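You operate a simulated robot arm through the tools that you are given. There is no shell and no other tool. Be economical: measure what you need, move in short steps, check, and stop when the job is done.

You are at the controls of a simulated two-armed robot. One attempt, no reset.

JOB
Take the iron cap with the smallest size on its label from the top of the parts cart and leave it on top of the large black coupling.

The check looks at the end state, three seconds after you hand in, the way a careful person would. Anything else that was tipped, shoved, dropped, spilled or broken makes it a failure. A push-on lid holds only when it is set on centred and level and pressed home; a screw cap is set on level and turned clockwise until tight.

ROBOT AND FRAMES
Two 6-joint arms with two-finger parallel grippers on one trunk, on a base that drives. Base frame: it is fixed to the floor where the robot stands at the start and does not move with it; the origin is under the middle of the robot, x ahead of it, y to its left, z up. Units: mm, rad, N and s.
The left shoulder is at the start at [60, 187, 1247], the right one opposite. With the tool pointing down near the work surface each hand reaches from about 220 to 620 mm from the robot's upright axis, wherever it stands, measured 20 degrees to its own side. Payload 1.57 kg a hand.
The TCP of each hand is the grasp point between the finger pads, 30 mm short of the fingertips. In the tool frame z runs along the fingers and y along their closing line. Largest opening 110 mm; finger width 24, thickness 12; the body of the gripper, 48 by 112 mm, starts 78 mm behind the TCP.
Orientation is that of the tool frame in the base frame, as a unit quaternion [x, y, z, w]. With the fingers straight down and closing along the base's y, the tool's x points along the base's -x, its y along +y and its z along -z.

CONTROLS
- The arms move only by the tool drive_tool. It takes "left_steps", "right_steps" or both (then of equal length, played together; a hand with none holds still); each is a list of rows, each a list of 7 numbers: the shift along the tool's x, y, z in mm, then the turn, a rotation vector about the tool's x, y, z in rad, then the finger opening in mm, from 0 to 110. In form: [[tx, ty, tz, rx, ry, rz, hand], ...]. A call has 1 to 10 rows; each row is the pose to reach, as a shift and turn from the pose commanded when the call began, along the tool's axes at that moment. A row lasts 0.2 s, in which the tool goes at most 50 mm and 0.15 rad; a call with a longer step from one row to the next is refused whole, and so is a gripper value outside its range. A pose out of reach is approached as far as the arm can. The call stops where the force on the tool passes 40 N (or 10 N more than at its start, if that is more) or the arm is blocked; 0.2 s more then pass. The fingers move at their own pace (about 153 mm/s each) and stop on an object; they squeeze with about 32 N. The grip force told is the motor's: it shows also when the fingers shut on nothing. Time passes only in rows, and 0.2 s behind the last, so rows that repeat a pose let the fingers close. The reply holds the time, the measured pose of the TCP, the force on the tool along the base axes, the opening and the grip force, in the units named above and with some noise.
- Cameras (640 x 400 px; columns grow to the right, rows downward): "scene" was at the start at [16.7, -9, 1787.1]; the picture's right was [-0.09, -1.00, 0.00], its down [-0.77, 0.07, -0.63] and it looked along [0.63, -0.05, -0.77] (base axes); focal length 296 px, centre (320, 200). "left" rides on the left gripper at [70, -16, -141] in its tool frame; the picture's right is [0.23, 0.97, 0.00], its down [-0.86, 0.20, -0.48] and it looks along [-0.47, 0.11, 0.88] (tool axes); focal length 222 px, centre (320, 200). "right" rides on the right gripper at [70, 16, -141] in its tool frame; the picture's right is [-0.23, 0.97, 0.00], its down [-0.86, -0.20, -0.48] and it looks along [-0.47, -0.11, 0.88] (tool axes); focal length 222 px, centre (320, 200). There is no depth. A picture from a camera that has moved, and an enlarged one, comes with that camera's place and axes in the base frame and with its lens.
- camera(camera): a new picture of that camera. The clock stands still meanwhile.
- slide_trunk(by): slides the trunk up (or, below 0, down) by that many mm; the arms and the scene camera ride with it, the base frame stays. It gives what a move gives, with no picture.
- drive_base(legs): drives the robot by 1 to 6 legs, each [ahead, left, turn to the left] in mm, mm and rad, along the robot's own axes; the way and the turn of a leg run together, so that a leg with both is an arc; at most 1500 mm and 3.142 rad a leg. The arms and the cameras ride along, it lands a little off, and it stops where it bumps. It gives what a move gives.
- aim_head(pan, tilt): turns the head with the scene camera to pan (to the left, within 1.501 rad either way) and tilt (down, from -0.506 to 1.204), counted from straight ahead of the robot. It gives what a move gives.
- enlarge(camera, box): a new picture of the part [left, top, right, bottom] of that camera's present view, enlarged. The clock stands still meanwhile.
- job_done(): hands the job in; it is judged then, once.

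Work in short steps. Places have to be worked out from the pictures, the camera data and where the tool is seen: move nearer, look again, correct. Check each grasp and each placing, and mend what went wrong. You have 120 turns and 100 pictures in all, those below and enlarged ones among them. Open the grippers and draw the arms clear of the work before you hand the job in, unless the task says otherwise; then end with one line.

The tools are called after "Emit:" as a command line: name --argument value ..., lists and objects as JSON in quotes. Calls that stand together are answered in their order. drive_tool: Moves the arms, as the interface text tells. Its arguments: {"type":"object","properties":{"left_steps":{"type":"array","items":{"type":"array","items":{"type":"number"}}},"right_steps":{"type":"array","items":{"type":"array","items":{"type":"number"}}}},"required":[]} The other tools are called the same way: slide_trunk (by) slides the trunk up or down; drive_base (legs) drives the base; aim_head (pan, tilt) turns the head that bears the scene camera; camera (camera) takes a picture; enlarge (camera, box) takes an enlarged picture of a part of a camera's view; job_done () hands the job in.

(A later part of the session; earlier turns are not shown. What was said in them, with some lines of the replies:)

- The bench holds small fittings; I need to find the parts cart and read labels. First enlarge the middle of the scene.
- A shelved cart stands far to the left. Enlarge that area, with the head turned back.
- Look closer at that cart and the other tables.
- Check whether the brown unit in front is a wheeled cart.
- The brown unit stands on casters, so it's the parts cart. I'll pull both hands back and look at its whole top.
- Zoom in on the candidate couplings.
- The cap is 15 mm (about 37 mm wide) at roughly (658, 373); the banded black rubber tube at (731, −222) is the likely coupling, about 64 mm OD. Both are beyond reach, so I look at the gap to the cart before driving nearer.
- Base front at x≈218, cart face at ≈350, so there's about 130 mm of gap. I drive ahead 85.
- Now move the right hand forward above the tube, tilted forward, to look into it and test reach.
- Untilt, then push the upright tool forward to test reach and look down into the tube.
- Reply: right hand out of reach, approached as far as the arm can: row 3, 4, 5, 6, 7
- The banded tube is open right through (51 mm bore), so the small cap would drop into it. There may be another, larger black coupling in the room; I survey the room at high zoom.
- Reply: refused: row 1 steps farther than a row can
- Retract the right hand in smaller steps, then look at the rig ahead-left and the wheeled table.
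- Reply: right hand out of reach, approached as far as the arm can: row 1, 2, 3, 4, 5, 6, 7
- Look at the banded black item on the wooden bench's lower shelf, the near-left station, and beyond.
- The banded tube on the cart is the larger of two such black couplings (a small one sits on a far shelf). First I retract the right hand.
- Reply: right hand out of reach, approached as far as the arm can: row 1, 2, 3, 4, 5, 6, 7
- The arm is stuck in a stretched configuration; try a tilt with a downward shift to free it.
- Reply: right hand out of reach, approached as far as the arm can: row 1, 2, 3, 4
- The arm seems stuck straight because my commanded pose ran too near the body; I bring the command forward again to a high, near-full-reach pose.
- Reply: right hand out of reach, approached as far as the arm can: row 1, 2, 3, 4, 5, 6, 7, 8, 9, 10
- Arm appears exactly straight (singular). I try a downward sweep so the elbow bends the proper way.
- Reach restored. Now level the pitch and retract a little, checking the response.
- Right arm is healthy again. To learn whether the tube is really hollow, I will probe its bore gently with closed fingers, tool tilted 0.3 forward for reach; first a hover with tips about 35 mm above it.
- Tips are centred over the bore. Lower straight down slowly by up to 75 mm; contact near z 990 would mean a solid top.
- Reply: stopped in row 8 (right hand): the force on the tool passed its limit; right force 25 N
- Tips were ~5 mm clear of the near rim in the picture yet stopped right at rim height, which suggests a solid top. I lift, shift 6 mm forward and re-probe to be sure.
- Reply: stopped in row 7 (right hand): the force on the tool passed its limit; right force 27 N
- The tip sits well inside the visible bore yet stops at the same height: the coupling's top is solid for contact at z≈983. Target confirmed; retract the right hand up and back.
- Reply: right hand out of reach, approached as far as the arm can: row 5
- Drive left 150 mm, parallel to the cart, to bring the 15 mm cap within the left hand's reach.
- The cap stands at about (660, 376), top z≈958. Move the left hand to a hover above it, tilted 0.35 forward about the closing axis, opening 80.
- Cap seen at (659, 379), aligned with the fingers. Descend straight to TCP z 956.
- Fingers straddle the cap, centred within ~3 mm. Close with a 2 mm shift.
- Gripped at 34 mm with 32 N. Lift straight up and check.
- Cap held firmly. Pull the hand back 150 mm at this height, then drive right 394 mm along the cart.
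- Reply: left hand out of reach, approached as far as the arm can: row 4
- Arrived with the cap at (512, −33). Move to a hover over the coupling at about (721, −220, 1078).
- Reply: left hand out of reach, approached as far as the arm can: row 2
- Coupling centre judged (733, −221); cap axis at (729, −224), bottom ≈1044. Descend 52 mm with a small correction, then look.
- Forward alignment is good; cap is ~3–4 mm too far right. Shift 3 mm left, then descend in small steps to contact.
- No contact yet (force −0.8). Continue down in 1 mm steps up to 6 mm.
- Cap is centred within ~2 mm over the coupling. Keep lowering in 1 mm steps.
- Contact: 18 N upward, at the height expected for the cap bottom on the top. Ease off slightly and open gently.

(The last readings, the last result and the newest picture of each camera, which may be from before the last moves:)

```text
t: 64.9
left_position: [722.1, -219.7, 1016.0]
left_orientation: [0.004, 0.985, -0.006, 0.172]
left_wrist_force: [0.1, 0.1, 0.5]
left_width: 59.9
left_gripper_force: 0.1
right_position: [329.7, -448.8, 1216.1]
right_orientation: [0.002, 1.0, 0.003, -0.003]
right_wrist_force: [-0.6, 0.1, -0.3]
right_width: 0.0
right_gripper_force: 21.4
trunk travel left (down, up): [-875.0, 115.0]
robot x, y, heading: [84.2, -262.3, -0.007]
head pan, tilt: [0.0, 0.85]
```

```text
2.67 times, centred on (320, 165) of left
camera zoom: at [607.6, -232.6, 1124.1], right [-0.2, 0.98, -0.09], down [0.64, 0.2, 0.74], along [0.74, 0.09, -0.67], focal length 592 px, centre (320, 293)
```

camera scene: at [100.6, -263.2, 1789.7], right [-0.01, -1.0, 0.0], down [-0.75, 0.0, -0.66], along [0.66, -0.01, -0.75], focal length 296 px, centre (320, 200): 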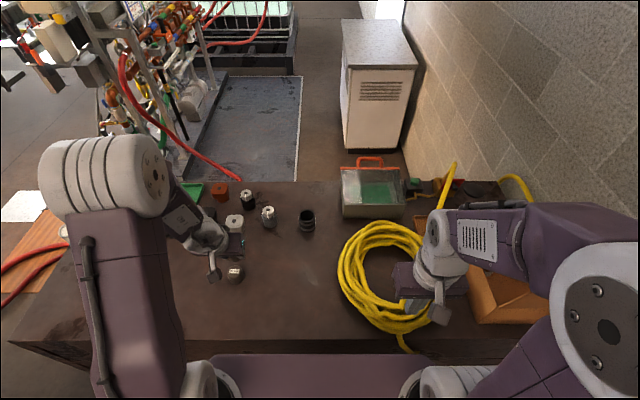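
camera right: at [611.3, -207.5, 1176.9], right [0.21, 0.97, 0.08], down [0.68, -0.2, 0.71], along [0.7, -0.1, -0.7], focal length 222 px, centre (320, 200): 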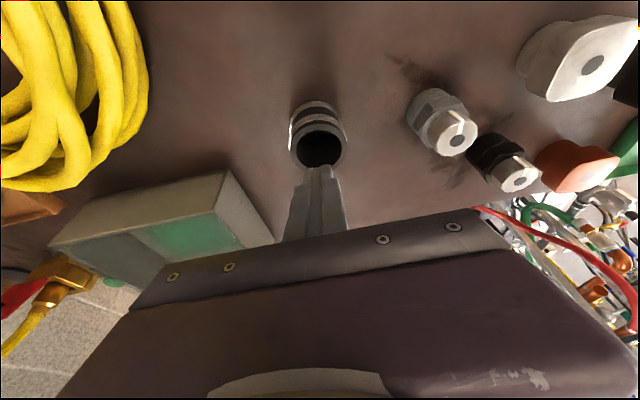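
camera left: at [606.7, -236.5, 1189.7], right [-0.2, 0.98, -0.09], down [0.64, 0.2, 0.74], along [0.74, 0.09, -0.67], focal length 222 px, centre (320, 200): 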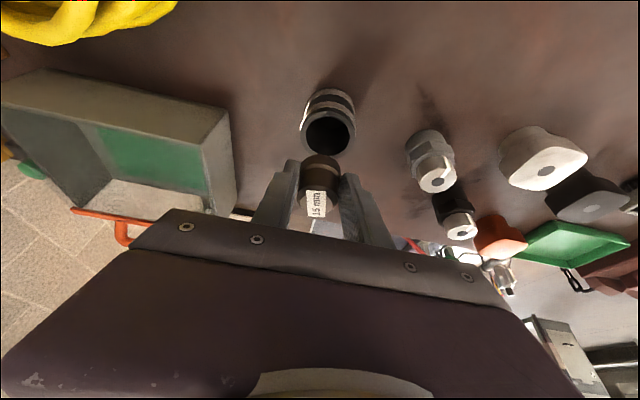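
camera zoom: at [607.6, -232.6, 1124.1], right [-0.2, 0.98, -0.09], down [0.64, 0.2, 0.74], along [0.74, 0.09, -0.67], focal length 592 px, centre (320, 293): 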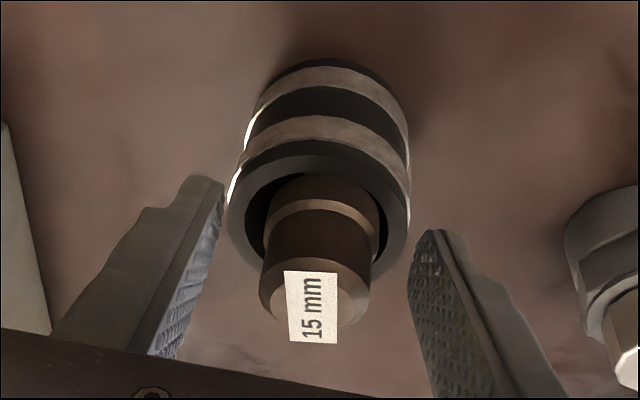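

The cap stands level and centred. Raise the hand straight up, then draw back.

Emit:
drive_tool --left_steps '[[-7, 0, -19, 0, 0, 0, 60], [-20, 0, -55, 0, 0, 0, 60], [-29, 0, -80, 0, 0, 0, 60], [9, 0, -95, 0, 0, 0, 60], [47, 0, -109, 0, 0, 0, 60], [85, 0, -123, 0, 0, 0, 60], [120, 0, -136, 0, 0, 0, 60]]'

Emit:
drive_tool --left_steps '[[15, 25, -5, 0, 0.1, 0, 60], [30, 50, -10, 0, 0.2, 0, 60], [45, 75, -20, 0, 0.3, 0, 60], [60, 100, -30, 0, 0.3, 0, 60]]'

Emit:
camera --camera "scene"

Emit:
enlarge --camera "scene" --box '[270, 180, 350, 230]'

```text
t: 66.5
left_position: [563.0, -214.0, 1104.4]
left_orientation: [0.005, 0.985, -0.006, 0.173]
left_wrist_force: [0.1, -0.8, -0.3]
left_width: 59.9
left_gripper_force: 0.2
right_position: [327.5, -448.8, 1216.0]
right_orientation: [0.001, 1.0, 0.004, -0.002]
right_wrist_force: [0.1, 0.1, -0.1]
right_width: 0.1
right_gripper_force: 21.4
trunk travel left (down, up): [-875.0, 115.0]
robot x, y, heading: [80.5, -262.7, -0.004]
head pan, tilt: [0.0, 0.85]
```

```text
t: 67.5
left_position: [495.7, -116.1, 1109.4]
left_orientation: [0.005, 1.0, -0.006, 0.023]
left_wrist_force: [-0.9, -0.4, 0.6]
left_width: 59.8
left_gripper_force: 0.1
right_position: [328.3, -449.1, 1215.8]
right_orientation: [0.001, 1.0, 0.002, -0.003]
right_wrist_force: [0.0, 0.6, -0.1]
right_width: 0.0
right_gripper_force: 20.9
trunk travel left (down, up): [-875.0, 115.0]
robot x, y, heading: [78.0, -263.1, -0.009]
head pan, tilt: [0.0, 0.85]
```

```text
30 pictures are left
camera scene: at [99.5, -264.5, 1789.7], right [-0.01, -1.0, 0.0], down [-0.75, 0.0, -0.66], along [0.66, -0.01, -0.75], focal length 296 px, centre (320, 200)
```

scene: 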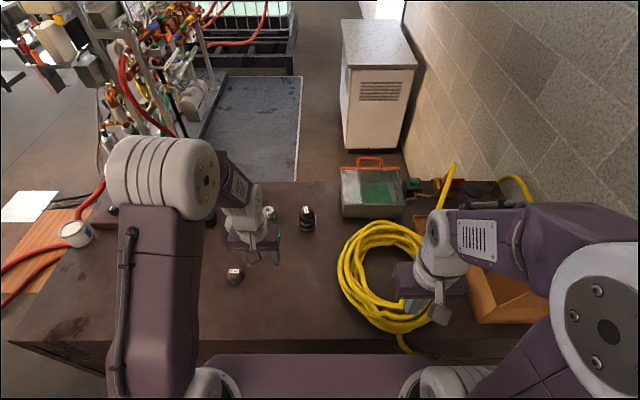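

```text
8.00 times, centred on (310, 205) of scene
camera zoom: at [99.5, -264.5, 1789.7], right [-0.01, -1.0, 0.0], down [-0.75, 0.0, -0.66], along [0.66, -0.01, -0.75], focal length 2371 px, centre (400, 160)
```

zoom: 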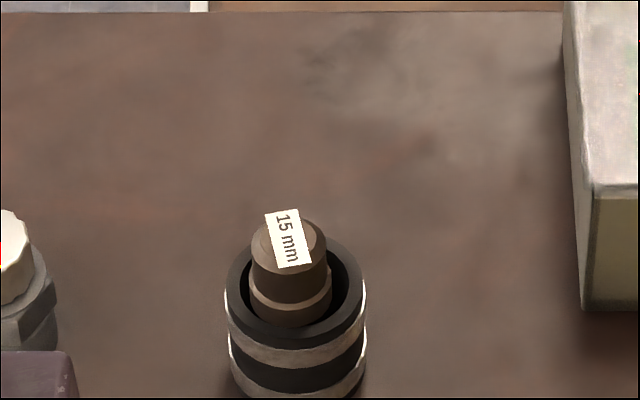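

The 15 mm cap rests level and centred on the coupling, nothing else disturbed. Open the grippers and raise the left hand clear, then hand in.

Emit:
drive_tool --left_steps '[[10, 20, -30, 0, 0, 0, 80], [20, 40, -60, 0, 0, 0, 100], [20, 50, -90, 0, 0, 0, 110]]' --right_steps '[[0, 0, 0, 0, 0, 0, 40], [0, 0, 0, 0, 0, 0, 80], [0, 0, 0, 0, 0, 0, 80]]'

Emit:
camera --camera "scene"

```text
t: 68.3
left_position: [472.0, -65.3, 1199.4]
left_orientation: [0.006, 1.0, -0.005, 0.024]
left_wrist_force: [0.2, -0.2, -0.5]
left_width: 110.0
left_gripper_force: 0.1
right_position: [328.3, -449.6, 1215.8]
right_orientation: [0.002, 1.0, 0.003, -0.003]
right_wrist_force: [-0.6, -0.4, 0.1]
right_width: 79.9
right_gripper_force: 0.0
trunk travel left (down, up): [-875.0, 115.0]
robot x, y, heading: [82.2, -261.4, -0.009]
head pan, tilt: [0.0, 0.85]
```

```text
28 pictures are left
camera scene: at [99.7, -266.0, 1789.7], right [-0.01, -1.0, 0.0], down [-0.75, 0.01, -0.66], along [0.66, 0.0, -0.75], focal length 296 px, centre (320, 200)
```

scene: 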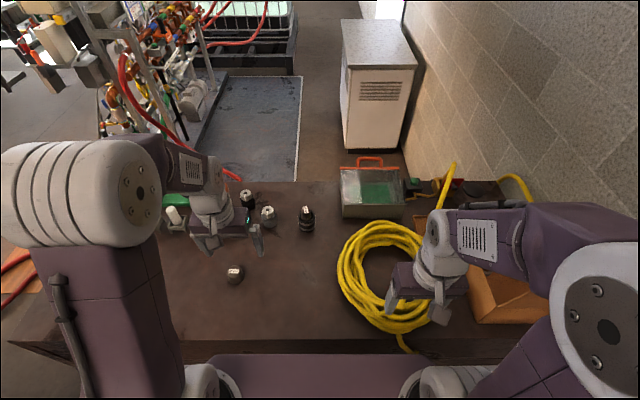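

All is clear and stable; handing in.

Emit:
job_done

```text
The job is handed in.
```

The 15 mm iron cap, the smallest size I could read on the cart, is resting level and centred on top of the large black banded coupling. Both grippers are open and clear.
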